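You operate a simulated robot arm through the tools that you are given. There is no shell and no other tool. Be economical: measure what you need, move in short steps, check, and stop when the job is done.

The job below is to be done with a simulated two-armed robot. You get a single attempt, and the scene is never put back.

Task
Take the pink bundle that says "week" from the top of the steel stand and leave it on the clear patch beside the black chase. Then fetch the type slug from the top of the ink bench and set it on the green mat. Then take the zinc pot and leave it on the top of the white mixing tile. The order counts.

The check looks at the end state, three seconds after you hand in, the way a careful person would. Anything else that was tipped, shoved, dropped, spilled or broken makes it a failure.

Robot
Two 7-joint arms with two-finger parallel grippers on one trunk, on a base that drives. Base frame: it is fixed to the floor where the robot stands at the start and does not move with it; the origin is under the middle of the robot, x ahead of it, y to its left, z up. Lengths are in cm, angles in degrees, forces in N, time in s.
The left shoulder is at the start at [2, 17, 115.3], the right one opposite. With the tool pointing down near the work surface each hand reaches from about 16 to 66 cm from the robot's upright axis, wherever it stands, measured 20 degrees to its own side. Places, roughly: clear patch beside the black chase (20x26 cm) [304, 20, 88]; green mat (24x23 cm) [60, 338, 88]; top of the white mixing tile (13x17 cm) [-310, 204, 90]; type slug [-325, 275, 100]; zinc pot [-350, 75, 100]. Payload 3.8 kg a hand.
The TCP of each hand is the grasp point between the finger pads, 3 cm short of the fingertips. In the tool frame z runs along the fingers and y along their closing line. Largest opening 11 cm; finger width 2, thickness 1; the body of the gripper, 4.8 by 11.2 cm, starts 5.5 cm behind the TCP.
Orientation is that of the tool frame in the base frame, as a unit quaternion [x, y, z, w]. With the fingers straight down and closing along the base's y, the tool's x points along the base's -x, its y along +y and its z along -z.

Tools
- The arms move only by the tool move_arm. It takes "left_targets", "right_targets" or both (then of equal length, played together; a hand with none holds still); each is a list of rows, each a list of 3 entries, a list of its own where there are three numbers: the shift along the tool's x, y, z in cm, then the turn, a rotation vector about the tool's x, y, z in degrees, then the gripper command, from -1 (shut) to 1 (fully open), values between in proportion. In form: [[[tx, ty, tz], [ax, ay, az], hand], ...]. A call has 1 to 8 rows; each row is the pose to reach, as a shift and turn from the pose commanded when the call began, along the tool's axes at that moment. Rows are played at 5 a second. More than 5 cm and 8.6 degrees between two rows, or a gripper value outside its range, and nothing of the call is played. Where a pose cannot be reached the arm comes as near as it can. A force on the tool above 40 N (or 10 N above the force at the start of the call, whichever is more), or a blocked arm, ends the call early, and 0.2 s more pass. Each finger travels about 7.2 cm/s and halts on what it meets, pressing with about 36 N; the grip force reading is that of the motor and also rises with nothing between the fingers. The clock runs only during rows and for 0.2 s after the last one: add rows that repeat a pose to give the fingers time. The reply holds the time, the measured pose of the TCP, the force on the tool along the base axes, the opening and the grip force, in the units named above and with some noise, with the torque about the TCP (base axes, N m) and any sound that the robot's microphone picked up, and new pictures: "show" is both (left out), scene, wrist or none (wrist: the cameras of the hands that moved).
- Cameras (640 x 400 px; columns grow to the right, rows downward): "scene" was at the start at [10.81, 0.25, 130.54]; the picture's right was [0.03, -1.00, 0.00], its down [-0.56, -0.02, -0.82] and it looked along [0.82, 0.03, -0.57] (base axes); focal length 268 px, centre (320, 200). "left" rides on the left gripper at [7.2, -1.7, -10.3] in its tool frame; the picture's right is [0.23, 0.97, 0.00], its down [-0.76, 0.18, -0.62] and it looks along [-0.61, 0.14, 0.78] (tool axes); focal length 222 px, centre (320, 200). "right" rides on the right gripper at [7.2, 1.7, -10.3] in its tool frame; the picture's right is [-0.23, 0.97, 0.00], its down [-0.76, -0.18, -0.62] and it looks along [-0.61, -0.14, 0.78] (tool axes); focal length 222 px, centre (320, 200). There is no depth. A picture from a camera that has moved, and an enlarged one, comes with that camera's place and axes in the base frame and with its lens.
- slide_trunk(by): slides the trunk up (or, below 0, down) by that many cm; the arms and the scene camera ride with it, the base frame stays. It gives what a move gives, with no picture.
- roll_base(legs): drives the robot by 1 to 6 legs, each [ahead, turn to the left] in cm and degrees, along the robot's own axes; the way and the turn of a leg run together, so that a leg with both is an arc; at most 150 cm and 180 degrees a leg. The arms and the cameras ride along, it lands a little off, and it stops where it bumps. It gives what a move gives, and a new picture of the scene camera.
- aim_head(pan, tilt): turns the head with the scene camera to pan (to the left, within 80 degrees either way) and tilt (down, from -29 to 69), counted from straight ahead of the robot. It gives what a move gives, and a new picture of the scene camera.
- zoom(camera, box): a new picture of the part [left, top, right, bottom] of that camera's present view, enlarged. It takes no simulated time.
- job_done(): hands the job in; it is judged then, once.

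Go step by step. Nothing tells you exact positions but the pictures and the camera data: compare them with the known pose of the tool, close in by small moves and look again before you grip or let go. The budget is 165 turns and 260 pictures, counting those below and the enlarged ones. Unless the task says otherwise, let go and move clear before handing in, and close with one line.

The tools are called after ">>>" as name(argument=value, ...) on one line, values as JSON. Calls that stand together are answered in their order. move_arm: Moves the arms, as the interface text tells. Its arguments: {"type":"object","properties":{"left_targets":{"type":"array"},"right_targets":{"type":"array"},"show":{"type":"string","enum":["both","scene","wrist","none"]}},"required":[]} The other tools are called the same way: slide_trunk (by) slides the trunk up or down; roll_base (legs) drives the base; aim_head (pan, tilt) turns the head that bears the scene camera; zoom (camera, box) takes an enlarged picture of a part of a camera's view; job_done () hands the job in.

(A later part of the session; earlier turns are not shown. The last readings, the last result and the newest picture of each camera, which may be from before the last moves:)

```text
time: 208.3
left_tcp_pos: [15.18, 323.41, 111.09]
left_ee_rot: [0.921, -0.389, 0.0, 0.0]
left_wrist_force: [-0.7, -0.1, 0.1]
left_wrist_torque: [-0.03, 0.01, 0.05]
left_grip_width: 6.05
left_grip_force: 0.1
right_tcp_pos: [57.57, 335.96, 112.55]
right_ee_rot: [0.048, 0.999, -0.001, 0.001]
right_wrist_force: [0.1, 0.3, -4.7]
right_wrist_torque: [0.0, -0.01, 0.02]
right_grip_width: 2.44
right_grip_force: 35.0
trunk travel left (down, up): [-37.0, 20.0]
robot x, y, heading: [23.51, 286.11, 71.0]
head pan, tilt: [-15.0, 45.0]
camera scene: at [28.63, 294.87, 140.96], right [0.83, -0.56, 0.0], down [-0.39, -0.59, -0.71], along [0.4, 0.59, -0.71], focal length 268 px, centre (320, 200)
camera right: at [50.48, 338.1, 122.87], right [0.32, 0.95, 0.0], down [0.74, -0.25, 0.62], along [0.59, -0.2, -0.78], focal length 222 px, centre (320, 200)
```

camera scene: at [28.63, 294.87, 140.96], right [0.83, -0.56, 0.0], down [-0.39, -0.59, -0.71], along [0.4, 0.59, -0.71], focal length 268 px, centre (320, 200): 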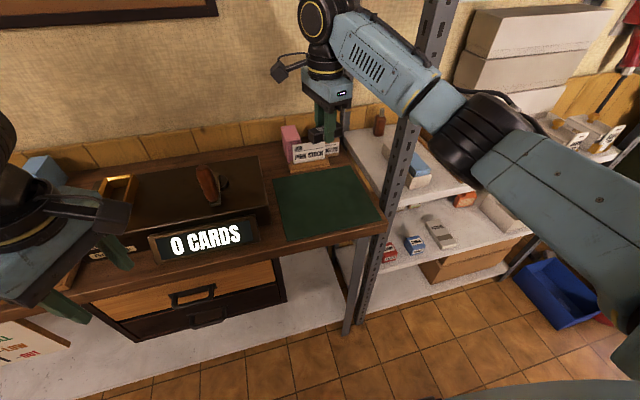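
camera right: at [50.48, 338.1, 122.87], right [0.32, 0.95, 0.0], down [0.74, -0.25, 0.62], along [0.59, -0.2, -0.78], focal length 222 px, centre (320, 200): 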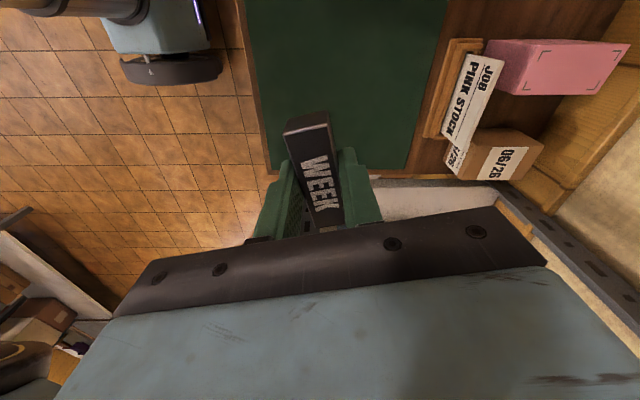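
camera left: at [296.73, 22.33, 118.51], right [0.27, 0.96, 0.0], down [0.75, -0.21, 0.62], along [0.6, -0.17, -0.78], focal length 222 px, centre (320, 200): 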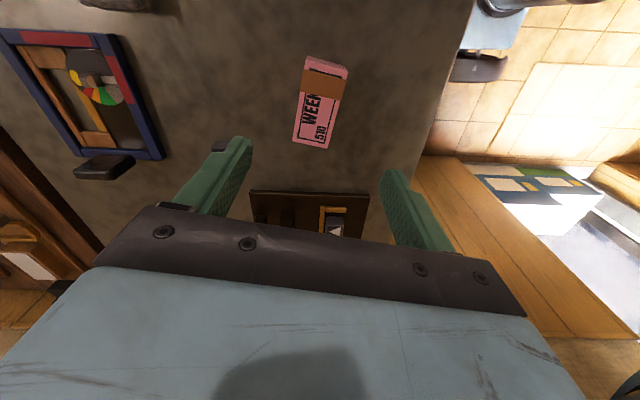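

The slug is over the mat. I check the forearm's clearance from the shelf post before lowering.

>>> zoom(camera="scene", box=[280, 0, 560, 180])

>>> aim_head(pan=-50, tilt=30)

```text
2.22 times, centred on (420, 90) of scene
camera zoom: at [28.63, 294.87, 140.96], right [0.83, -0.56, 0.0], down [-0.39, -0.59, -0.71], along [0.4, 0.59, -0.71], focal length 596 px, centre (98, 444)
```

zoom: 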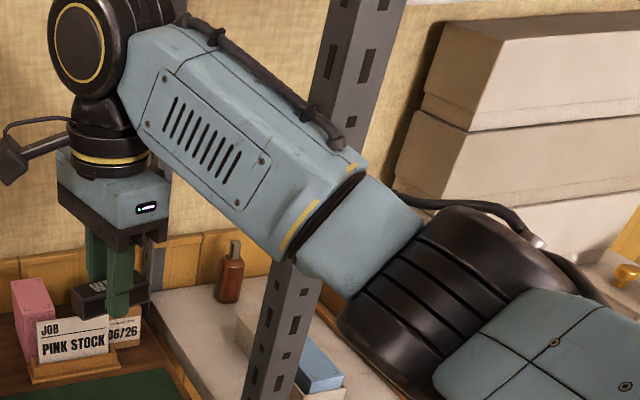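

```text
time: 209.3
left_tcp_pos: [15.26, 323.27, 111.18]
left_ee_rot: [0.921, -0.389, 0.0, 0.001]
left_wrist_force: [-1.0, -0.7, -0.1]
left_wrist_torque: [-0.01, 0.02, 0.04]
left_grip_width: 6.08
left_grip_force: 0.2
right_tcp_pos: [57.59, 335.83, 112.58]
right_ee_rot: [0.046, 0.999, 0.0, 0.0]
right_wrist_force: [-0.1, 0.7, -3.5]
right_wrist_torque: [0.04, 0.0, 0.0]
right_grip_width: 2.47
right_grip_force: 35.7
trunk travel left (down, up): [-37.0, 20.0]
robot x, y, heading: [23.41, 286.04, 71.0]
head pan, tilt: [-50.0, 30.0]
camera scene: at [32.6, 291.27, 143.22], right [0.36, -0.93, 0.0], down [-0.47, -0.18, -0.87], along [0.81, 0.31, -0.5], focal length 268 px, centre (320, 200)
```

scene: 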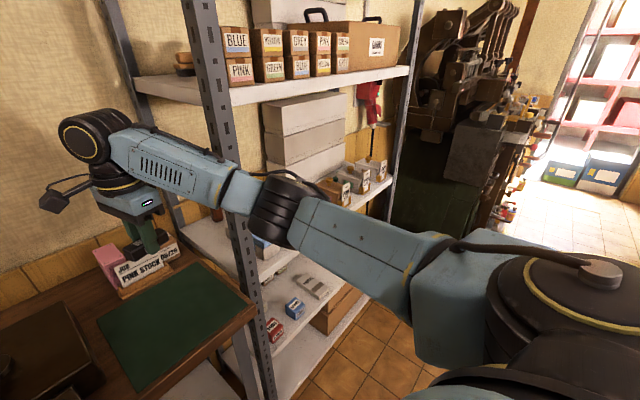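

The forearm runs about 8 cm left of the post and will straighten as I lower. I lower the slug to z≈94.

>>> aim_head(pan=-20, tilt=42)

>>> move_arm(right_targets=[[[-0.5, 0.5, 4], [0, 0, 0], -1], [[-1, 1, 8], [0, 0, 0], -1], [[-1, 1, 12], [0, 0, 0], -1], [[-1, 1, 16], [0, 0, 0], -1], [[-1, 1, 18.5], [0, 0, 0], -1]])

```text
time: 210.3
left_tcp_pos: [15.26, 323.28, 111.19]
left_ee_rot: [0.921, -0.39, 0.0, 0.0]
left_wrist_force: [0.3, 0.3, 0.3]
left_wrist_torque: [0.01, 0.0, 0.01]
left_grip_width: 6.06
left_grip_force: 0.0
right_tcp_pos: [57.7, 335.83, 112.52]
right_ee_rot: [0.047, 0.999, 0.0, 0.0]
right_wrist_force: [-0.3, -0.3, -3.6]
right_wrist_torque: [-0.05, 0.06, -0.02]
right_grip_width: 2.46
right_grip_force: 35.5
trunk travel left (down, up): [-37.0, 20.0]
robot x, y, heading: [23.54, 285.69, 71.2]
head pan, tilt: [-20.0, 42.0]
camera scene: at [29.42, 294.52, 141.4], right [0.78, -0.63, 0.0], down [-0.42, -0.52, -0.74], along [0.47, 0.58, -0.67], focal length 268 px, centre (320, 200)
```

scene: 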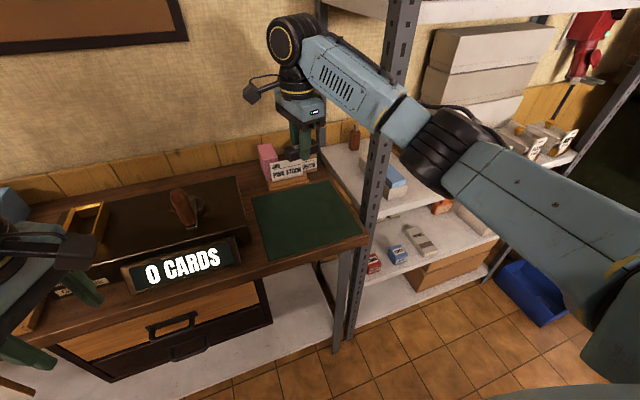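

```text
time: 211.5
left_tcp_pos: [15.26, 323.38, 111.22]
left_ee_rot: [0.921, -0.39, -0.001, 0.001]
left_wrist_force: [0.3, 1.1, 0.1]
left_wrist_torque: [-0.01, -0.01, -0.02]
left_grip_width: 6.05
left_grip_force: 0.1
right_tcp_pos: [58.8, 336.68, 94.09]
right_ee_rot: [0.047, 0.999, 0.0, 0.0]
right_wrist_force: [-0.3, -0.3, -3.9]
right_wrist_torque: [0.03, 0.02, -0.01]
right_grip_width: 2.47
right_grip_force: 36.1
trunk travel left (down, up): [-37.0, 20.0]
robot x, y, heading: [23.21, 286.03, 71.2]
head pan, tilt: [-20.0, 42.0]
camera scene: at [29.42, 294.54, 141.39], right [0.78, -0.63, 0.0], down [-0.42, -0.52, -0.74], along [0.47, 0.58, -0.67], focal length 268 px, centre (320, 200)
camera right: at [51.64, 338.85, 104.35], right [0.32, 0.95, 0.0], down [0.74, -0.25, 0.62], along [0.59, -0.2, -0.78], focal length 222 px, centre (320, 200)
```

scene: 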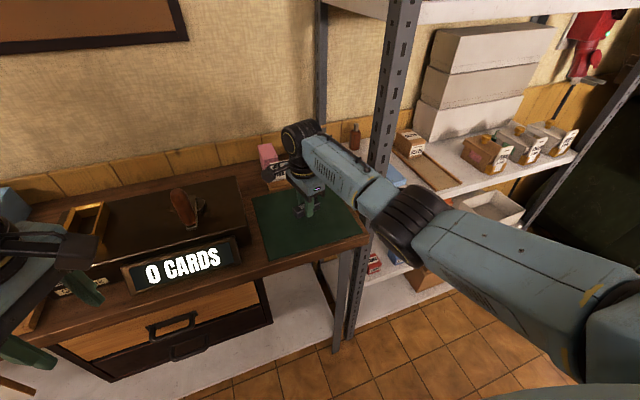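
right: 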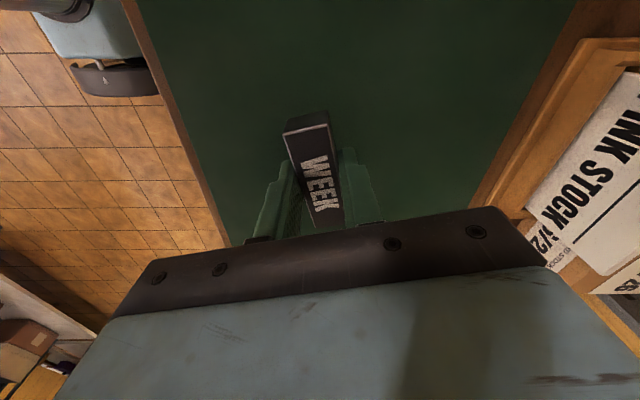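

Nearly down and well inside the mat. I lower in small steps until contact.

>>> move_arm(right_targets=[[[0, 0, 0.7], [0, 0, 0], -1], [[0, 0, 1.4], [0, 0, 0], -1], [[0, 0, 2], [0, 0, 0], -1]], show="none")

>>> move_arm(right_targets=[[[0, 0, 0.25], [0, 0, 0], -1], [[0, 0, 0.5], [0, 0, 0], -1]], show="none")

```text
time: 212.3
left_tcp_pos: [15.21, 323.35, 111.15]
left_ee_rot: [0.921, -0.389, 0.0, 0.0]
left_wrist_force: [-0.2, 0.7, -0.7]
left_wrist_torque: [0.03, -0.01, 0.02]
left_grip_width: 6.06
left_grip_force: 0.0
right_tcp_pos: [58.74, 336.74, 92.14]
right_ee_rot: [0.047, 0.999, 0.0, 0.0]
right_wrist_force: [0.5, 0.5, -3.3]
right_wrist_torque: [-0.01, 0.0, 0.01]
right_grip_width: 2.46
right_grip_force: 35.6
trunk travel left (down, up): [-37.0, 20.0]
robot x, y, heading: [23.68, 286.03, 71.2]
head pan, tilt: [-20.0, 42.0]
```

```text
time: 212.9
left_tcp_pos: [15.25, 323.19, 111.09]
left_ee_rot: [0.921, -0.389, 0.0, -0.001]
left_wrist_force: [-1.2, 0.1, -0.1]
left_wrist_torque: [0.0, -0.06, 0.01]
left_grip_width: 6.05
left_grip_force: 0.1
right_tcp_pos: [58.78, 336.6, 91.6]
right_ee_rot: [0.047, 0.999, 0.0, 0.0]
right_wrist_force: [0.0, 0.2, -3.5]
right_wrist_torque: [0.01, 0.01, -0.01]
right_grip_width: 2.45
right_grip_force: 36.2
trunk travel left (down, up): [-37.0, 20.0]
robot x, y, heading: [23.38, 285.89, 71.3]
head pan, tilt: [-20.0, 42.0]
```

>>> move_arm(right_targets=[[[0, 0, 0.25], [0, 0, 0], -1], [[0, 0, 0.5], [0, 0, 0], -1]], show="none")

```text
time: 213.5
left_tcp_pos: [15.24, 323.21, 111.28]
left_ee_rot: [0.921, -0.389, 0.0, 0.0]
left_wrist_force: [0.5, -0.4, 0.6]
left_wrist_torque: [-0.03, 0.01, 0.02]
left_grip_width: 6.05
left_grip_force: 0.1
right_tcp_pos: [58.85, 336.68, 91.36]
right_ee_rot: [0.047, 0.999, 0.002, 0.0]
right_wrist_force: [1.8, -2.9, 8.5]
right_wrist_torque: [-0.33, 0.01, 0.06]
right_grip_width: 2.45
right_grip_force: 35.7
trunk travel left (down, up): [-37.0, 20.0]
robot x, y, heading: [23.71, 285.83, 70.7]
head pan, tilt: [-20.0, 42.0]
```

The slug is in contact with the mat. I open the fingers and rise.

>>> move_arm(right_targets=[[[0, 0, -0.1], [0, 0, 0], -1], [[0, 0, -0.1], [0, 0, 0], -0.3], [[0, 0, -0.1], [0, 0, 0], 0.1], [[0, 0, -0.1], [0, 0, 0], 0.1], [[0, 0, -4], [0, 0, 0], 0.1], [[0, 0, -8.5], [0, 0, 0], 0.1], [[0, 0, -13], [0, 0, 0], 0.1], [[0, 0, -17.5], [0, 0, 0], 0.1]])

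```text
time: 215.3
left_tcp_pos: [15.34, 323.13, 111.2]
left_ee_rot: [0.921, -0.389, -0.001, 0.0]
left_wrist_force: [-0.1, -0.5, 0.4]
left_wrist_torque: [0.02, 0.0, -0.03]
left_grip_width: 6.06
left_grip_force: 0.1
right_tcp_pos: [58.8, 336.39, 108.64]
right_ee_rot: [0.047, 0.999, -0.001, -0.001]
right_wrist_force: [0.1, -0.2, -0.3]
right_wrist_torque: [0.01, 0.02, 0.0]
right_grip_width: 6.04
right_grip_force: 0.1
trunk travel left (down, up): [-37.0, 20.0]
robot x, y, heading: [23.66, 285.92, 70.8]
head pan, tilt: [-20.0, 42.0]
camera scene: at [29.5, 294.43, 141.4], right [0.78, -0.63, 0.0], down [-0.42, -0.52, -0.74], along [0.47, 0.58, -0.67], focal length 268 px, centre (320, 200)
camera right: at [51.75, 338.62, 119.0], right [0.32, 0.95, 0.0], down [0.74, -0.25, 0.62], along [0.59, -0.2, -0.78], focal length 222 px, centre (320, 200)
```

scene: 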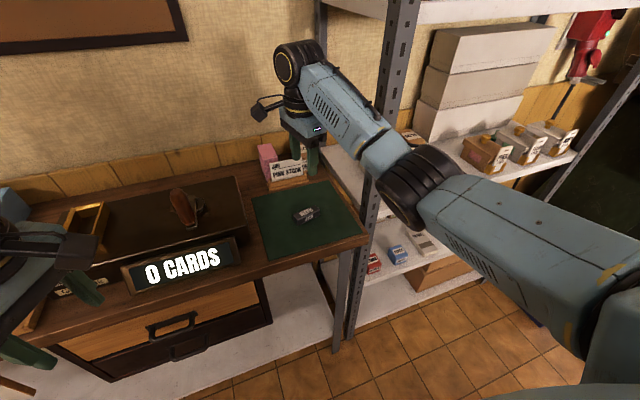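
right: 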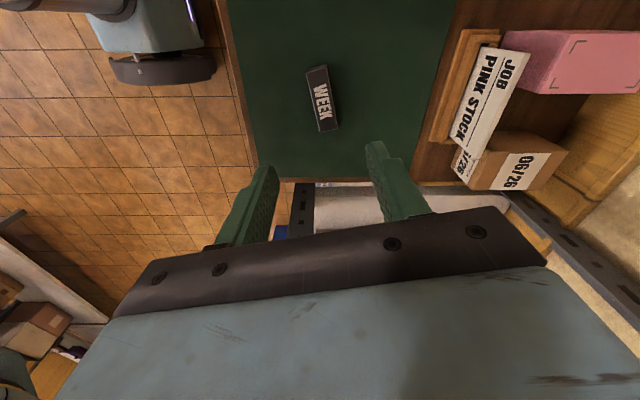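

The slug lies flat on the green mat. I retract the right hand along the way it came and back the robot off.

>>> move_arm(right_targets=[[[0, 0, -4], [0, 0, 0], 0.1], [[1, -4.5, -4], [0, 0, 0], 0.1], [[2, -9, -4], [0, 0, 0], 0.1], [[3, -13.5, -4], [0, 0, 0], 0.1], [[4, -18, -4], [0, 0, 0], 0.1], [[5, -22.5, -4], [0, 0, 0], 0.1], [[6, -26.5, -4], [0, 0, 0], 0.1]], show="scene")

>>> roll_base(legs=[[-35, 0]])

```text
time: 216.9
left_tcp_pos: [15.19, 323.11, 111.21]
left_ee_rot: [0.921, -0.39, 0.001, -0.001]
left_wrist_force: [0.1, 0.5, -0.3]
left_wrist_torque: [-0.03, 0.0, -0.04]
left_grip_width: 6.05
left_grip_force: 0.1
right_tcp_pos: [50.28, 310.6, 112.85]
right_ee_rot: [0.049, 0.999, 0.0, 0.001]
right_wrist_force: [0.5, -0.1, 0.4]
right_wrist_torque: [0.02, -0.01, -0.01]
right_grip_width: 6.06
right_grip_force: 0.2
trunk travel left (down, up): [-37.0, 20.0]
robot x, y, heading: [23.46, 285.96, 71.1]
head pan, tilt: [-20.0, 42.0]
camera scene: at [29.37, 294.44, 141.4], right [0.78, -0.63, 0.0], down [-0.42, -0.52, -0.74], along [0.47, 0.58, -0.67], focal length 268 px, centre (320, 200)
```

scene: 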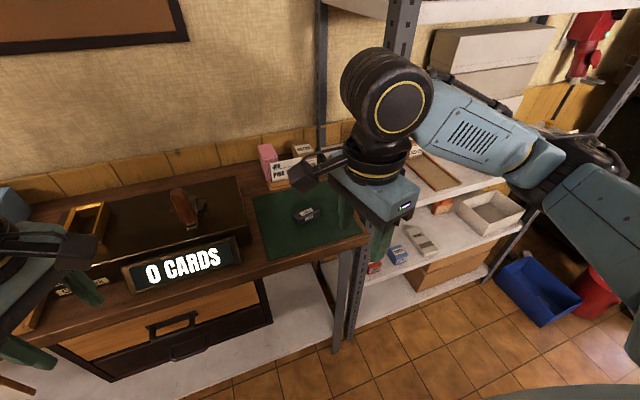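

```text
time: 219.1
left_tcp_pos: [4.12, 290.61, 111.13]
left_ee_rot: [0.92, -0.392, -0.001, 0.0]
left_wrist_force: [0.2, 0.1, -0.5]
left_wrist_torque: [-0.02, -0.01, 0.02]
left_grip_width: 6.07
left_grip_force: 0.0
right_tcp_pos: [39.07, 278.01, 112.87]
right_ee_rot: [0.051, 0.999, 0.0, 0.0]
right_wrist_force: [-0.8, 0.0, 0.0]
right_wrist_torque: [-0.01, -0.04, -0.01]
right_grip_width: 6.05
right_grip_force: 0.1
trunk travel left (down, up): [-37.0, 20.0]
robot x, y, heading: [12.24, 253.25, 70.8]
head pan, tilt: [-20.0, 42.0]
camera scene: at [18.1, 261.75, 141.4], right [0.77, -0.63, 0.0], down [-0.42, -0.52, -0.74], along [0.47, 0.58, -0.67], focal length 268 px, centre (320, 200)
```

scene: 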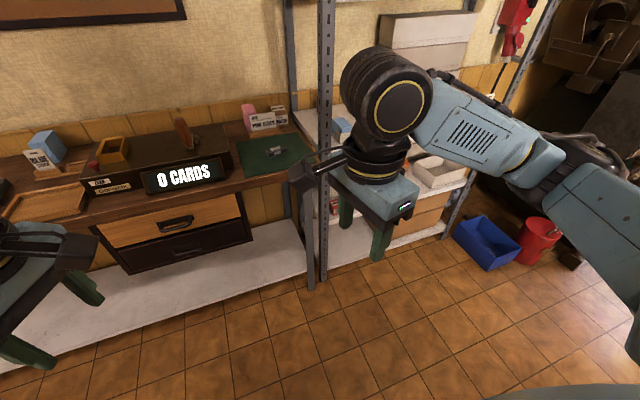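

Both first two steps are done. Now I drive back to the ink bench, round into the aisle in front of it for the zinc pot.

>>> roll_base(legs=[[0, 91.5], [150, 0], [55, 0], [0, 75], [60, 0], [0, 15]])

>>> aim_head(pan=-15, tilt=25)

```text
time: 240.3
left_tcp_pos: [-210.2, 230.31, 111.25]
left_ee_rot: [0.393, 0.92, 0.0, 0.0]
left_wrist_force: [-1.2, 0.9, 0.7]
left_wrist_torque: [-0.01, 0.0, -0.02]
left_grip_width: 6.03
left_grip_force: 0.1
right_tcp_pos: [-245.16, 243.01, 112.86]
right_ee_rot: [0.999, -0.051, 0.0, 0.0]
right_wrist_force: [0.1, -0.5, 0.8]
right_wrist_torque: [0.03, 0.01, 0.0]
right_grip_width: 6.06
right_grip_force: 0.1
trunk travel left (down, up): [-37.0, 20.0]
robot x, y, heading: [-218.48, 267.19, -109.4]
head pan, tilt: [-20.0, 42.0]
camera scene: at [-224.33, 259.01, 141.4], right [-0.77, 0.63, 0.0], down [0.42, 0.52, -0.74], along [-0.47, -0.57, -0.67], focal length 268 px, centre (320, 200)
```

scene: 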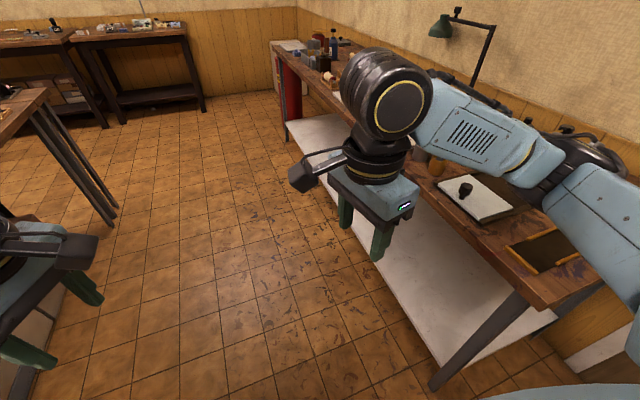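

```text
time: 241.1
left_tcp_pos: [-210.21, 230.2, 111.07]
left_ee_rot: [0.392, 0.92, -0.001, -0.001]
left_wrist_force: [0.1, -0.4, -0.2]
left_wrist_torque: [0.0, -0.03, 0.02]
left_grip_width: 6.06
left_grip_force: 0.0
right_tcp_pos: [-245.11, 242.95, 112.86]
right_ee_rot: [0.999, -0.051, 0.0, 0.0]
right_wrist_force: [-0.1, -1.3, 0.2]
right_wrist_torque: [0.04, 0.02, 0.0]
right_grip_width: 6.05
right_grip_force: 0.1
trunk travel left (down, up): [-37.0, 20.0]
robot x, y, heading: [-218.13, 267.67, -109.5]
head pan, tilt: [-15.0, 25.0]
camera scene: at [-224.28, 257.89, 144.02], right [-0.83, 0.56, 0.0], down [0.24, 0.35, -0.91], along [-0.51, -0.75, -0.42], focal length 268 px, centre (320, 200)
```

scene: 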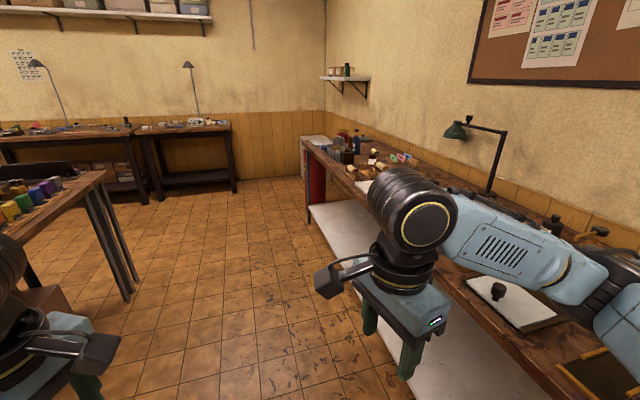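

The aisle is clear. I drive 150 cm along the bench, then turn to face it.

>>> roll_base(legs=[[0, 3], [150, 0], [28, 0], [0, -92]])

>>> aim_head(pan=0, tilt=30)

```text
time: 254.5
left_tcp_pos: [-304.89, 89.47, 111.16]
left_ee_rot: [0.93, 0.368, -0.001, 0.001]
left_wrist_force: [-0.3, -1.2, 0.3]
left_wrist_torque: [-0.01, -0.01, 0.0]
left_grip_width: 6.07
left_grip_force: 0.1
right_tcp_pos: [-291.7, 124.36, 112.82]
right_ee_rot: [-0.667, 0.745, 0.001, 0.0]
right_wrist_force: [-0.1, -0.2, 0.3]
right_wrist_torque: [-0.03, -0.04, 0.02]
right_grip_width: 6.05
right_grip_force: 0.0
trunk travel left (down, up): [-37.0, 20.0]
robot x, y, heading: [-267.07, 97.42, 160.1]
head pan, tilt: [-15.0, 25.0]
camera scene: at [-277.13, 103.25, 144.02], right [0.57, 0.82, 0.0], down [0.35, -0.24, -0.91], along [-0.74, 0.52, -0.42], focal length 268 px, centre (320, 200)
```

scene: 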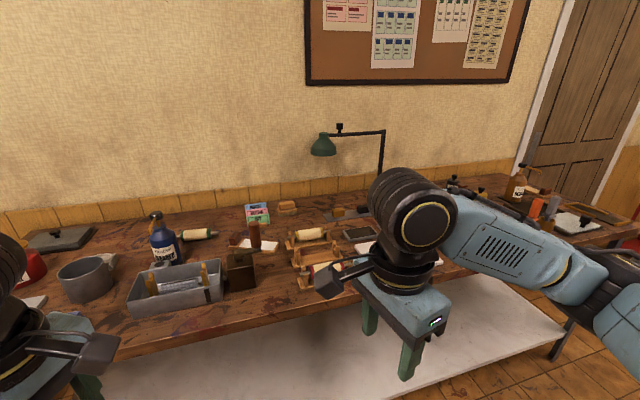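

```text
time: 255.2
left_tcp_pos: [-304.89, 89.51, 111.19]
left_ee_rot: [0.929, 0.369, 0.0, 0.0]
left_wrist_force: [-1.0, 0.1, -0.5]
left_wrist_torque: [0.01, 0.01, -0.02]
left_grip_width: 6.07
left_grip_force: 0.0
right_tcp_pos: [-291.74, 124.31, 112.97]
right_ee_rot: [-0.667, 0.745, 0.001, 0.0]
right_wrist_force: [-0.4, -0.6, 0.3]
right_wrist_torque: [0.04, 0.02, 0.01]
right_grip_width: 6.01
right_grip_force: 0.0
trunk travel left (down, up): [-37.0, 20.0]
robot x, y, heading: [-267.25, 97.15, 160.3]
head pan, tilt: [0.0, 30.0]
camera scene: at [-278.08, 101.05, 143.23], right [0.34, 0.94, 0.0], down [0.47, -0.17, -0.87], along [-0.81, 0.3, -0.5], focal length 268 px, centre (320, 200)
```

scene: 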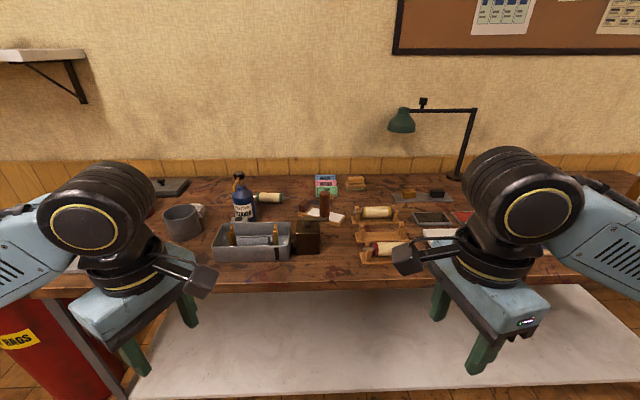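

I see the grey zinc pot at px (182,222), left of the tray. I enlarge it.

>>> zoom(camera="scene", box=[130, 160, 310, 275])

```text
3.48 times, centred on (220, 218) of scene
camera zoom: at [-278.08, 101.05, 143.23], right [0.34, 0.94, 0.0], down [0.47, -0.17, -0.87], along [-0.81, 0.3, -0.5], focal length 933 px, centre (668, 139)
```

zoom: 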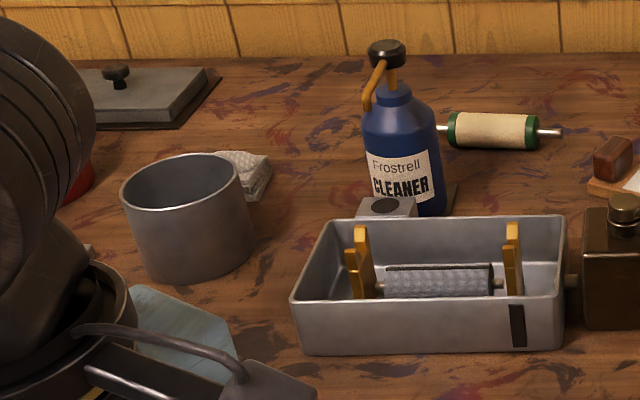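

The zinc pot is an open cylinder about 10.8 cm wide at (-360, 83.7), rim near z 97.5; too wide to span comfortably, so I'll grip its wall. I shift left 25 cm and approach.

>>> roll_base(legs=[[0, 90], [25, 0], [0, -88.5], [22, 0]])

>>> aim_head(pan=15, tilt=45)

```text
time: 266.0
left_tcp_pos: [-333.81, 70.65, 111.15]
left_ee_rot: [0.921, 0.389, 0.0, 0.0]
left_wrist_force: [0.5, 0.6, 0.4]
left_wrist_torque: [0.01, 0.01, -0.02]
left_grip_width: 6.07
left_grip_force: 0.1
right_tcp_pos: [-322.38, 105.98, 112.71]
right_ee_rot: [-0.683, 0.73, 0.0, 0.0]
right_wrist_force: [0.1, 0.4, -0.7]
right_wrist_torque: [0.01, -0.02, -0.04]
right_grip_width: 6.05
right_grip_force: 0.0
trunk travel left (down, up): [-37.0, 20.0]
robot x, y, heading: [-297.02, 79.97, 162.7]
head pan, tilt: [0.0, 30.0]
camera scene: at [-307.64, 83.36, 143.22], right [0.3, 0.95, 0.0], down [0.48, -0.15, -0.87], along [-0.83, 0.26, -0.5], focal length 268 px, centre (320, 200)
```

scene: 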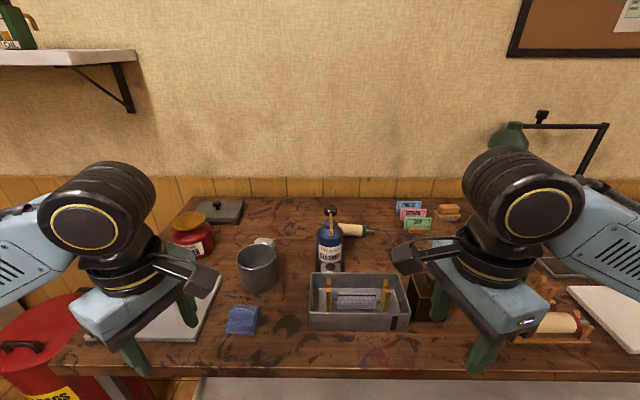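

```text
time: 266.8
left_tcp_pos: [-333.66, 70.5, 111.19]
left_ee_rot: [0.921, 0.389, -0.001, 0.0]
left_wrist_force: [-0.2, 0.6, 0.1]
left_wrist_torque: [0.04, 0.04, 0.02]
left_grip_width: 6.05
left_grip_force: 0.0
right_tcp_pos: [-322.24, 105.99, 112.77]
right_ee_rot: [-0.683, 0.73, 0.0, 0.0]
right_wrist_force: [0.4, 0.0, -0.1]
right_wrist_torque: [-0.02, 0.0, 0.03]
right_grip_width: 6.08
right_grip_force: 0.1
trunk travel left (down, up): [-37.0, 20.0]
robot x, y, heading: [-296.83, 80.22, 163.0]
head pan, tilt: [15.0, 45.0]
camera scene: at [-307.02, 80.97, 140.97], right [0.04, 1.0, 0.0], down [0.71, -0.03, -0.71], along [-0.71, 0.03, -0.71], focal length 268 px, centre (320, 200)
```

scene: 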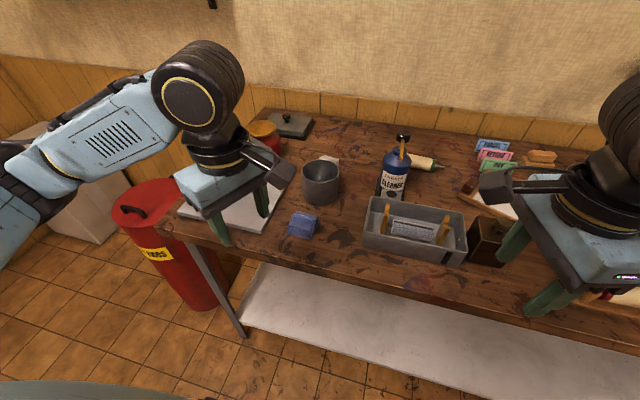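

>>> zoom(camera="scene", box=[240, 120, 400, 250])

>>> zoom(camera="left", box=[0, 0, 640, 400])

```text
3.08 times, centred on (320, 185) of scene
camera zoom: at [-307.02, 80.97, 140.97], right [0.04, 1.0, 0.0], down [0.71, -0.03, -0.71], along [-0.71, 0.03, -0.71], focal length 826 px, centre (320, 246)
```

zoom: 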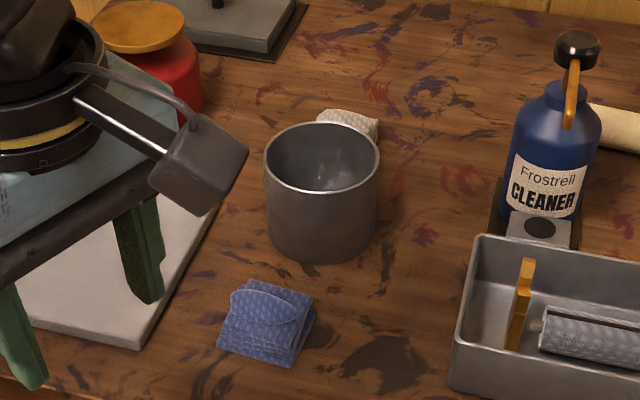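

```text
1.00 times, centred on (320, 200) of left (not enlarged: the box is as wide or as high as the picture)
camera zoom: at [-329.9, 76.9, 121.5], right [0.86, -0.52, 0.0], down [-0.4, -0.67, 0.62], along [-0.32, -0.53, -0.78], focal length 222 px, centre (320, 200)
```

zoom: 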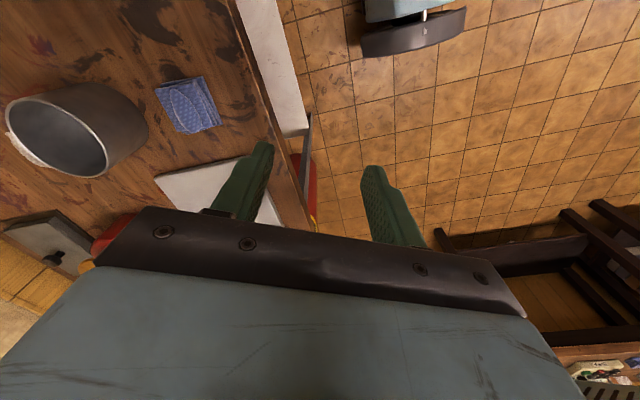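

Triangulating: pot centre ≈(-358, 83.2), rim z≈99.7, diameter about 9.1 cm, so the hand can span it. I move 4 cm closer, open fully, and bring the left hand over the pot, turning it 46°.

>>> roll_base(legs=[[4, 0]])

>>> move_arm(left_targets=[[[-1, -3.8, 0], [0, 0, 7.7], 1], [[-2, -7.6, 0], [0, 0, 15.4], 1], [[-3, -11.4, 0], [0, 0, 23.1], 1], [[-4, -15.2, 0], [0, 0, 30.8], 1], [[-5, -19, 0], [0, 0, 38.5], 1], [[-6, -22.7, 0], [0, 0, 46], 1]])

```text
time: 267.7
left_tcp_pos: [-337.68, 71.76, 111.12]
left_ee_rot: [0.921, 0.39, -0.001, 0.0]
left_wrist_force: [-0.2, 0.1, 0.4]
left_wrist_torque: [-0.01, -0.01, 0.0]
left_grip_width: 6.07
left_grip_force: 0.2
right_tcp_pos: [-326.23, 107.28, 112.69]
right_ee_rot: [-0.684, 0.73, 0.0, 0.001]
right_wrist_force: [-0.2, 0.0, -0.5]
right_wrist_torque: [0.02, -0.06, -0.02]
right_grip_width: 6.05
right_grip_force: 0.0
trunk travel left (down, up): [-37.0, 20.0]
robot x, y, heading: [-300.8, 81.24, 162.6]
head pan, tilt: [15.0, 45.0]
camera scene: at [-310.99, 82.19, 140.95], right [0.04, 1.0, 0.0], down [0.71, -0.03, -0.71], along [-0.71, 0.03, -0.71], focal length 268 px, centre (320, 200)
```

scene: 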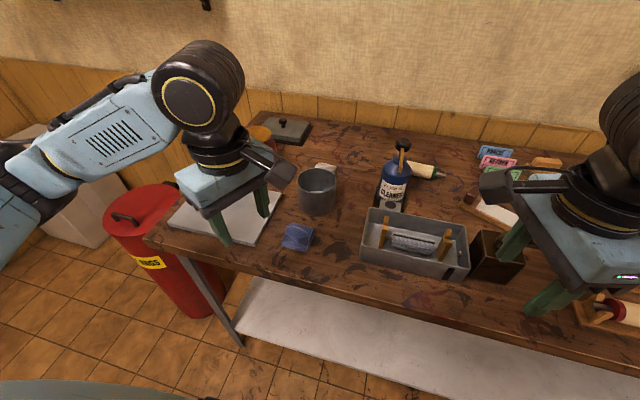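

```text
time: 269.1
left_tcp_pos: [-358.31, 83.47, 111.25]
left_ee_rot: [1.0, -0.001, -0.001, 0.001]
left_wrist_force: [-0.2, -0.2, -1.1]
left_wrist_torque: [-0.02, -0.01, -0.03]
left_grip_width: 11.0
left_grip_force: 0.0
right_tcp_pos: [-326.04, 107.23, 112.74]
right_ee_rot: [-0.684, 0.729, 0.0, -0.001]
right_wrist_force: [0.5, -0.5, -0.1]
right_wrist_torque: [-0.02, 0.02, -0.01]
right_grip_width: 6.05
right_grip_force: 0.1
trunk travel left (down, up): [-37.0, 20.0]
robot x, y, heading: [-300.18, 81.21, 162.7]
head pan, tilt: [15.0, 45.0]
camera scene: at [-310.84, 82.24, 140.96], right [0.04, 1.0, 0.0], down [0.71, -0.03, -0.71], along [-0.71, 0.03, -0.71], focal length 268 px, centre (320, 200)
camera left: at [-351.05, 85.01, 121.46], right [0.22, -0.97, 0.0], down [-0.76, -0.17, 0.62], along [-0.61, -0.14, -0.78], focal length 222 px, centre (320, 200)
```

scene: 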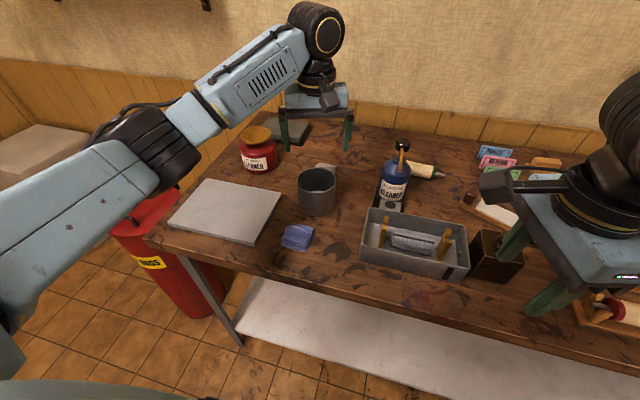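
left: 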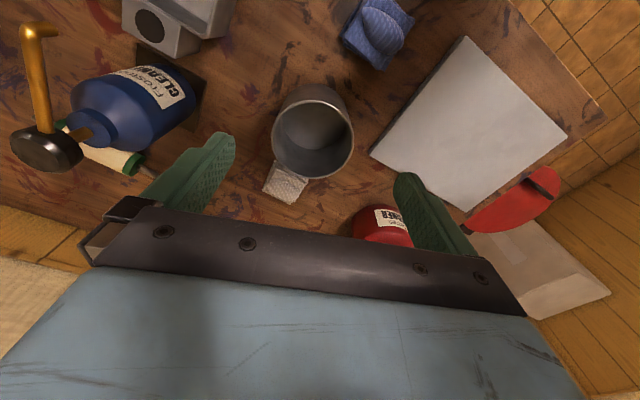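

>>> zoom(camera="scene", box=[270, 140, 370, 230])

>>> zoom(camera="left", box=[240, 60, 390, 220])

```text
4.44 times, centred on (320, 185) of scene
camera zoom: at [-310.84, 82.24, 140.96], right [0.04, 1.0, 0.0], down [0.71, -0.03, -0.71], along [-0.71, 0.03, -0.71], focal length 1193 px, centre (320, 267)
```

zoom: 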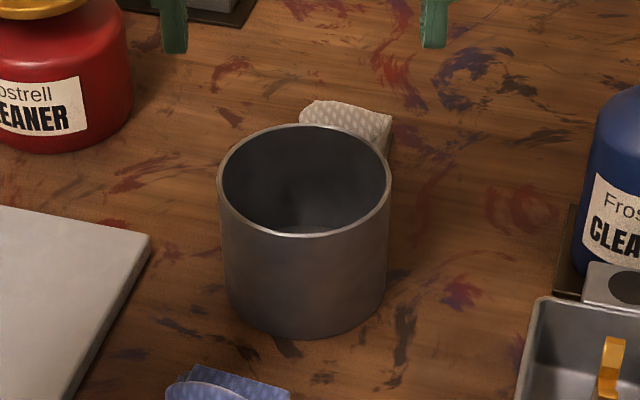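

```text
2.50 times, centred on (315, 140) of left
camera zoom: at [-351.05, 85.01, 121.46], right [0.22, -0.97, 0.0], down [-0.76, -0.17, 0.62], along [-0.61, -0.14, -0.78], focal length 555 px, centre (332, 350)
```

zoom: 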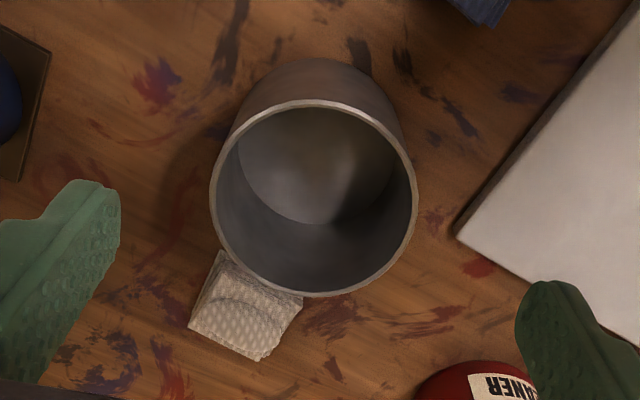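

Refined: rim centre (-361.5, 83.45), rim z≈97, diameter ≈9.6 cm. I move 3.2 cm deeper and lower to just above the rim, then check alignment.

>>> move_arm(left_targets=[[[-3.2, 0, 1], [0, 0, 0], 1], [[-3.2, 0, 5], [0, 0, 0], 1], [[-3.2, 0, 9.3], [0, 0, 0], 1]])

>>> zoom(camera="scene", box=[260, 130, 380, 230])

```text
time: 269.9
left_tcp_pos: [-361.25, 83.35, 101.89]
left_ee_rot: [1.0, -0.001, 0.001, 0.0]
left_wrist_force: [-0.3, 0.4, -0.2]
left_wrist_torque: [-0.05, 0.0, -0.02]
left_grip_width: 11.0
left_grip_force: 0.0
right_tcp_pos: [-326.01, 107.21, 112.73]
right_ee_rot: [-0.683, 0.73, 0.0, 0.0]
right_wrist_force: [-0.2, 0.5, 0.3]
right_wrist_torque: [-0.02, 0.02, 0.03]
right_grip_width: 6.04
right_grip_force: 0.1
trunk travel left (down, up): [-37.0, 20.0]
robot x, y, heading: [-300.64, 80.96, 162.9]
head pan, tilt: [15.0, 45.0]
camera scene: at [-310.86, 82.18, 140.96], right [0.04, 1.0, 0.0], down [0.71, -0.03, -0.71], along [-0.71, 0.03, -0.71], focal length 268 px, centre (320, 200)
camera left: at [-353.93, 84.92, 112.19], right [0.22, -0.97, 0.0], down [-0.76, -0.18, 0.62], along [-0.61, -0.14, -0.78], focal length 222 px, centre (320, 200)
```

scene: 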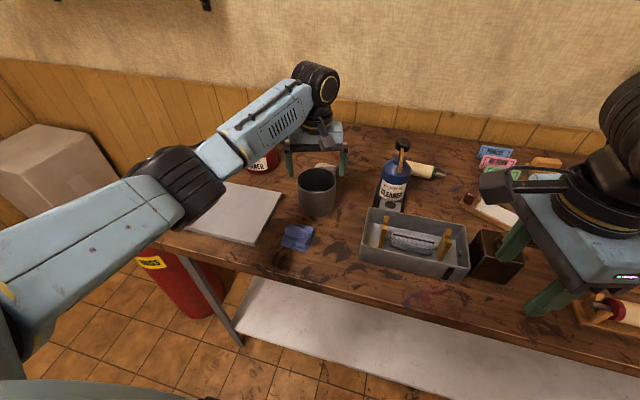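
left: 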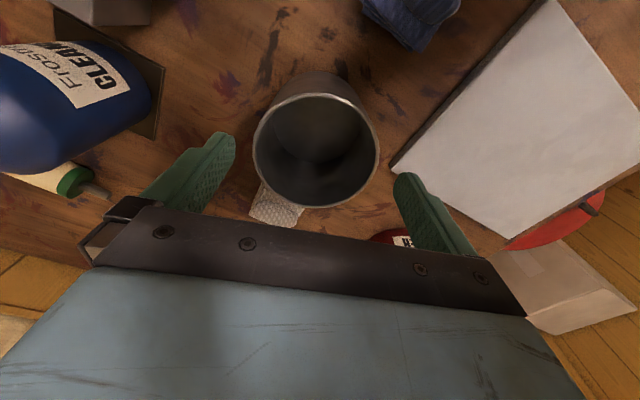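

```text
4.00 times, centred on (320, 180) of scene
camera zoom: at [-310.86, 82.18, 140.96], right [0.04, 1.0, 0.0], down [0.71, -0.03, -0.71], along [-0.71, 0.03, -0.71], focal length 1073 px, centre (320, 280)
```

zoom: 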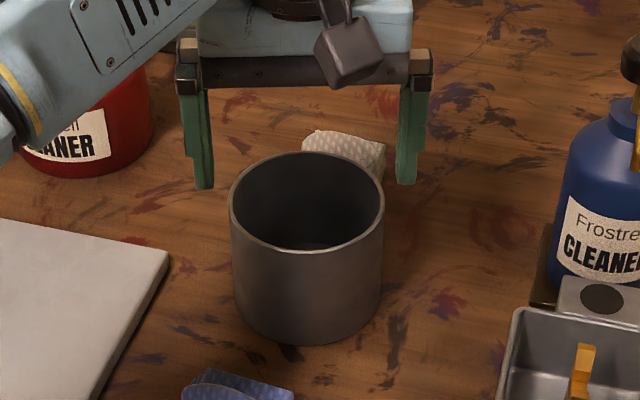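

Fingers sit symmetrically about the pot. I lower them around it to TCP z≈93.7.

>>> move_arm(left_targets=[[[0, -0.2, 1.5], [0, 0, 0], 1], [[0, -0.2, 3], [0, 0, 0], 1], [[0, -0.2, 4.5], [0, 0, 0], 1], [[0, -0.2, 6], [0, 0, 0], 1], [[0, -0.2, 7.2], [0, 0, 0], 1], [[0, -0.2, 8.2], [0, 0, 0], 1]])

>>> zoom(camera="scene", box=[260, 130, 380, 230])

```text
time: 271.3
left_tcp_pos: [-361.22, 83.42, 93.71]
left_ee_rot: [1.0, -0.002, 0.0, 0.0]
left_wrist_force: [0.9, -1.1, -0.1]
left_wrist_torque: [-0.02, 0.0, -0.01]
left_grip_width: 10.99
left_grip_force: 0.0
right_tcp_pos: [-325.97, 107.28, 112.83]
right_ee_rot: [-0.683, 0.731, 0.0, -0.002]
right_wrist_force: [-0.6, -0.6, 0.3]
right_wrist_torque: [0.0, -0.03, -0.02]
right_grip_width: 6.05
right_grip_force: 0.1
trunk travel left (down, up): [-37.0, 20.0]
robot x, y, heading: [-300.55, 81.32, 162.6]
head pan, tilt: [15.0, 45.0]
camera scene: at [-310.81, 82.14, 140.97], right [0.04, 1.0, 0.0], down [0.71, -0.03, -0.71], along [-0.71, 0.03, -0.71], focal length 268 px, centre (320, 200)
camera left: at [-353.94, 84.96, 103.92], right [0.22, -0.97, 0.0], down [-0.76, -0.18, 0.62], along [-0.61, -0.14, -0.78], focal length 222 px, centre (320, 200)
```

scene: 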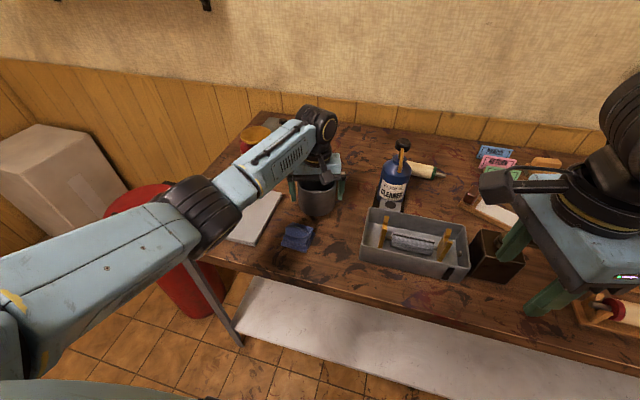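
left: 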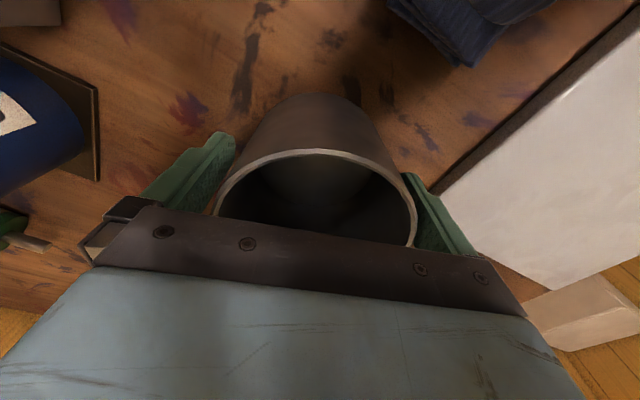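

```text
4.00 times, centred on (320, 180) of scene
camera zoom: at [-310.81, 82.14, 140.97], right [0.04, 1.0, 0.0], down [0.71, -0.03, -0.71], along [-0.71, 0.03, -0.71], focal length 1073 px, centre (320, 280)
```

zoom: 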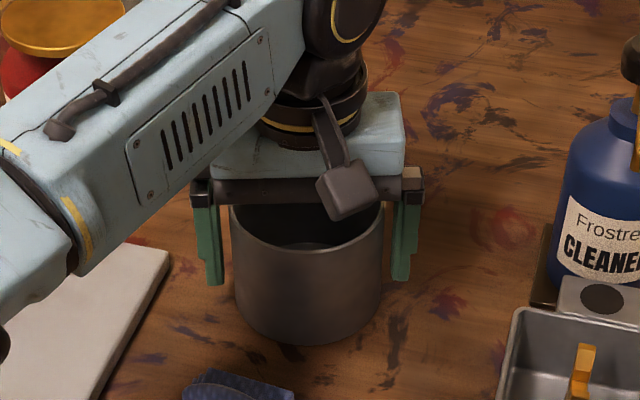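

The fingers straddle the pot on both sides. I close the left hand.

>>> move_arm(left_targets=[[[0, 0, 0], [0, 0, 0], 0.8], [[0, 0, 0], [0, 0, 0], 0.5], [[0, 0, 0], [0, 0, 0], -0.5], [[0, 0, 0], [0, 0, 0], -1], [[0, 0, 0], [0, 0, 0], -1]], show="wrist")

```text
time: 272.5
left_tcp_pos: [-361.21, 83.43, 93.54]
left_ee_rot: [1.0, -0.001, 0.0, 0.0]
left_wrist_force: [0.1, 0.3, 0.4]
left_wrist_torque: [0.03, 0.02, -0.03]
left_grip_width: 9.7
left_grip_force: 36.0
right_tcp_pos: [-326.03, 107.15, 112.79]
right_ee_rot: [-0.683, 0.73, 0.0, 0.0]
right_wrist_force: [0.7, -0.1, -0.1]
right_wrist_torque: [0.01, -0.02, 0.0]
right_grip_width: 6.05
right_grip_force: 0.1
trunk travel left (down, up): [-37.0, 20.0]
robot x, y, heading: [-300.62, 81.48, 162.6]
head pan, tilt: [15.0, 45.0]
camera left: at [-353.95, 84.95, 103.93], right [0.23, -0.97, 0.0], down [-0.76, -0.18, 0.62], along [-0.61, -0.14, -0.78], focal length 222 px, centre (320, 200)
```

left: 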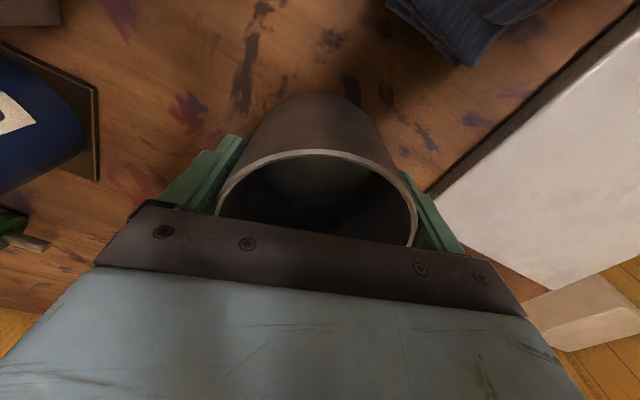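

Gripped at 9.7 cm (its full diameter). Lifting straight up.

>>> move_arm(left_targets=[[[0, 0, -1], [0, 0, 0], -1], [[0, 0, -3], [0, 0, 0], -1], [[0, 0, -6], [0, 0, 0], -1], [[0, 0, -10], [0, 0, 0], -1], [[0, 0, -14], [0, 0, 0], -1], [[0, 0, -18], [0, 0, 0], -1], [[0, 0, -22], [0, 0, 0], -1]])

```text
time: 274.1
left_tcp_pos: [-361.38, 83.46, 115.86]
left_ee_rot: [1.0, -0.001, 0.0, 0.0]
left_wrist_force: [0.7, -0.1, -2.2]
left_wrist_torque: [0.02, -0.02, -0.01]
left_grip_width: 9.72
left_grip_force: 35.9
right_tcp_pos: [-325.96, 107.2, 112.77]
right_ee_rot: [-0.683, 0.73, 0.0, -0.001]
right_wrist_force: [-0.1, -0.2, -0.2]
right_wrist_torque: [-0.02, 0.03, 0.0]
right_grip_width: 6.07
right_grip_force: 0.1
trunk travel left (down, up): [-37.0, 20.0]
robot x, y, heading: [-300.49, 81.53, 162.7]
head pan, tilt: [15.0, 45.0]
camera scene: at [-310.78, 82.16, 140.97], right [0.04, 1.0, 0.0], down [0.71, -0.03, -0.71], along [-0.71, 0.03, -0.71], focal length 268 px, centre (320, 200)
camera left: at [-354.04, 85.03, 126.18], right [0.23, -0.97, 0.0], down [-0.76, -0.18, 0.62], along [-0.61, -0.14, -0.78], focal length 222 px, centre (320, 200)
```

scene: 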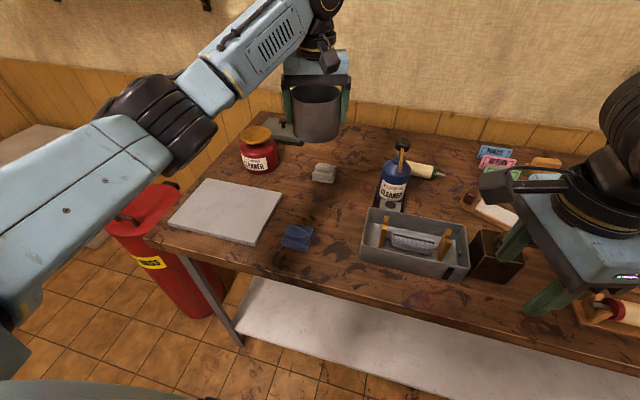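
left: 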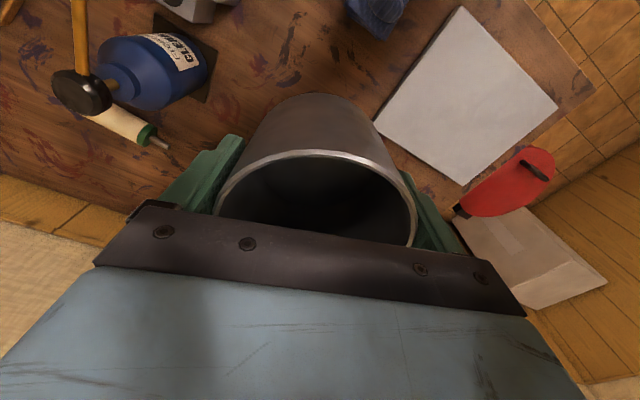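

The pot is secure (about 0.25 kg). I back the robot away, draw the hand in, and move along the bench to the white tile.

>>> roll_base(legs=[[-38, 0]])

>>> move_arm(left_targets=[[[3.2, 1, 0], [0, 0, 0], -1], [[6.4, 2, 0], [0, 0, 0], -1], [[9.6, 3, 0], [0, 0, 0], -1], [[12.8, 4, 0], [0, 0, 0], -1], [[16, 5, 0], [0, 0, 0], -1], [[19, 6, 0], [0, 0, 0], -1]], show="none")

>>> roll_base(legs=[[0, -90], [128, 0], [0, 90]])

>>> aim_head(pan=0, tilt=32)

```text
time: 276.5
left_tcp_pos: [-324.66, 72.16, 115.86]
left_ee_rot: [1.0, -0.003, -0.001, 0.0]
left_wrist_force: [-0.4, 0.2, -2.5]
left_wrist_torque: [0.02, -0.02, 0.0]
left_grip_width: 9.71
left_grip_force: 36.2
right_tcp_pos: [-289.3, 95.75, 112.84]
right_ee_rot: [-0.682, 0.731, 0.0, 0.001]
right_wrist_force: [0.7, 0.2, -0.4]
right_wrist_torque: [0.03, -0.02, 0.03]
right_grip_width: 6.04
right_grip_force: 0.0
trunk travel left (down, up): [-37.0, 20.0]
robot x, y, heading: [-264.04, 69.49, 162.6]
head pan, tilt: [15.0, 45.0]
camera scene: at [-274.13, 70.66, 140.97], right [0.04, 1.0, 0.0], down [0.71, -0.03, -0.71], along [-0.71, 0.03, -0.71], focal length 268 px, centre (320, 200)
```

scene: 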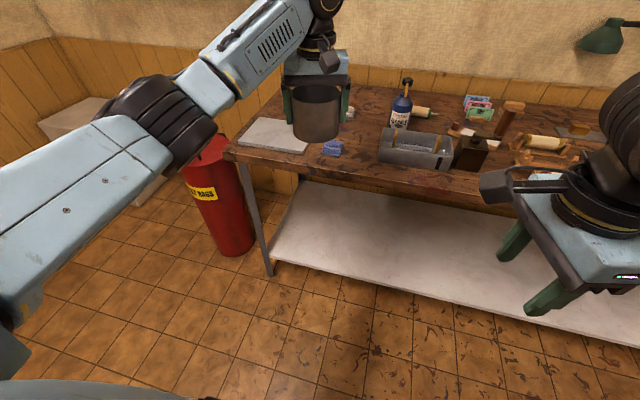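

```text
time: 277.9
left_tcp_pos: [-305.67, 65.9, 115.73]
left_ee_rot: [1.0, -0.003, -0.001, 0.0]
left_wrist_force: [-0.6, 0.7, -3.2]
left_wrist_torque: [0.0, -0.02, 0.02]
left_grip_width: 9.72
left_grip_force: 36.9
right_tcp_pos: [-289.24, 95.68, 112.88]
right_ee_rot: [-0.682, 0.732, 0.0, 0.0]
right_wrist_force: [0.0, 0.4, 0.1]
right_wrist_torque: [0.02, 0.01, -0.01]
right_grip_width: 6.04
right_grip_force: 0.0
trunk travel left (down, up): [-37.0, 20.0]
robot x, y, heading: [-263.68, 69.64, 162.8]
head pan, tilt: [15.0, 45.0]
```

```text
time: 292.0
left_tcp_pos: [-265.77, 186.84, 115.73]
left_ee_rot: [1.0, -0.001, -0.001, 0.0]
left_wrist_force: [0.0, -0.2, -3.2]
left_wrist_torque: [-0.02, -0.04, -0.01]
left_grip_width: 9.73
left_grip_force: 36.1
right_tcp_pos: [-249.08, 216.46, 112.83]
right_ee_rot: [-0.681, 0.732, 0.0, 0.0]
right_wrist_force: [0.2, 0.0, 0.5]
right_wrist_torque: [-0.01, -0.02, -0.04]
right_grip_width: 6.07
right_grip_force: 0.1
trunk travel left (down, up): [-37.0, 20.0]
robot x, y, heading: [-223.69, 190.4, 162.5]
head pan, tilt: [15.0, 45.0]
camera scene: at [-234.0, 191.42, 140.96], right [0.04, 1.0, 0.0], down [0.71, -0.03, -0.71], along [-0.71, 0.03, -0.71], focal length 268 px, centre (320, 200)
```

scene: 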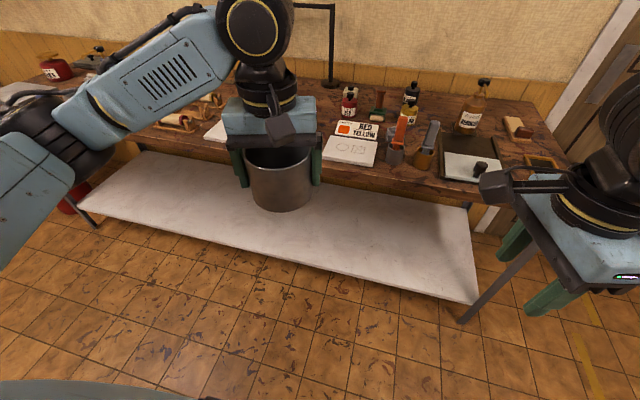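

```text
time: 292.8
left_tcp_pos: [-265.63, 186.7, 115.71]
left_ee_rot: [1.0, -0.002, 0.001, -0.001]
left_wrist_force: [-0.2, 0.5, -3.3]
left_wrist_torque: [0.01, -0.02, 0.0]
left_grip_width: 9.71
left_grip_force: 36.3
right_tcp_pos: [-249.11, 216.57, 112.9]
right_ee_rot: [-0.682, 0.731, 0.0, 0.0]
right_wrist_force: [0.1, 0.6, 0.3]
right_wrist_torque: [0.0, 0.02, 0.04]
right_grip_width: 6.04
right_grip_force: 0.1
trunk travel left (down, up): [-37.0, 20.0]
robot x, y, heading: [-223.71, 190.15, 162.5]
head pan, tilt: [0.0, 32.0]
camera scene: at [-234.42, 193.77, 142.91], right [0.3, 0.95, 0.0], down [0.51, -0.16, -0.85], along [-0.81, 0.25, -0.53], focal length 268 px, centre (320, 200)
```

scene: 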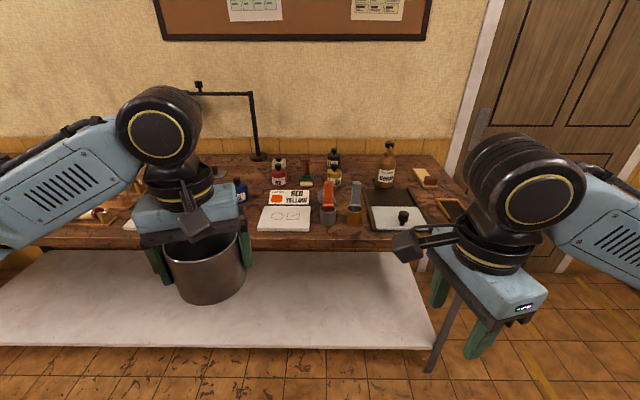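

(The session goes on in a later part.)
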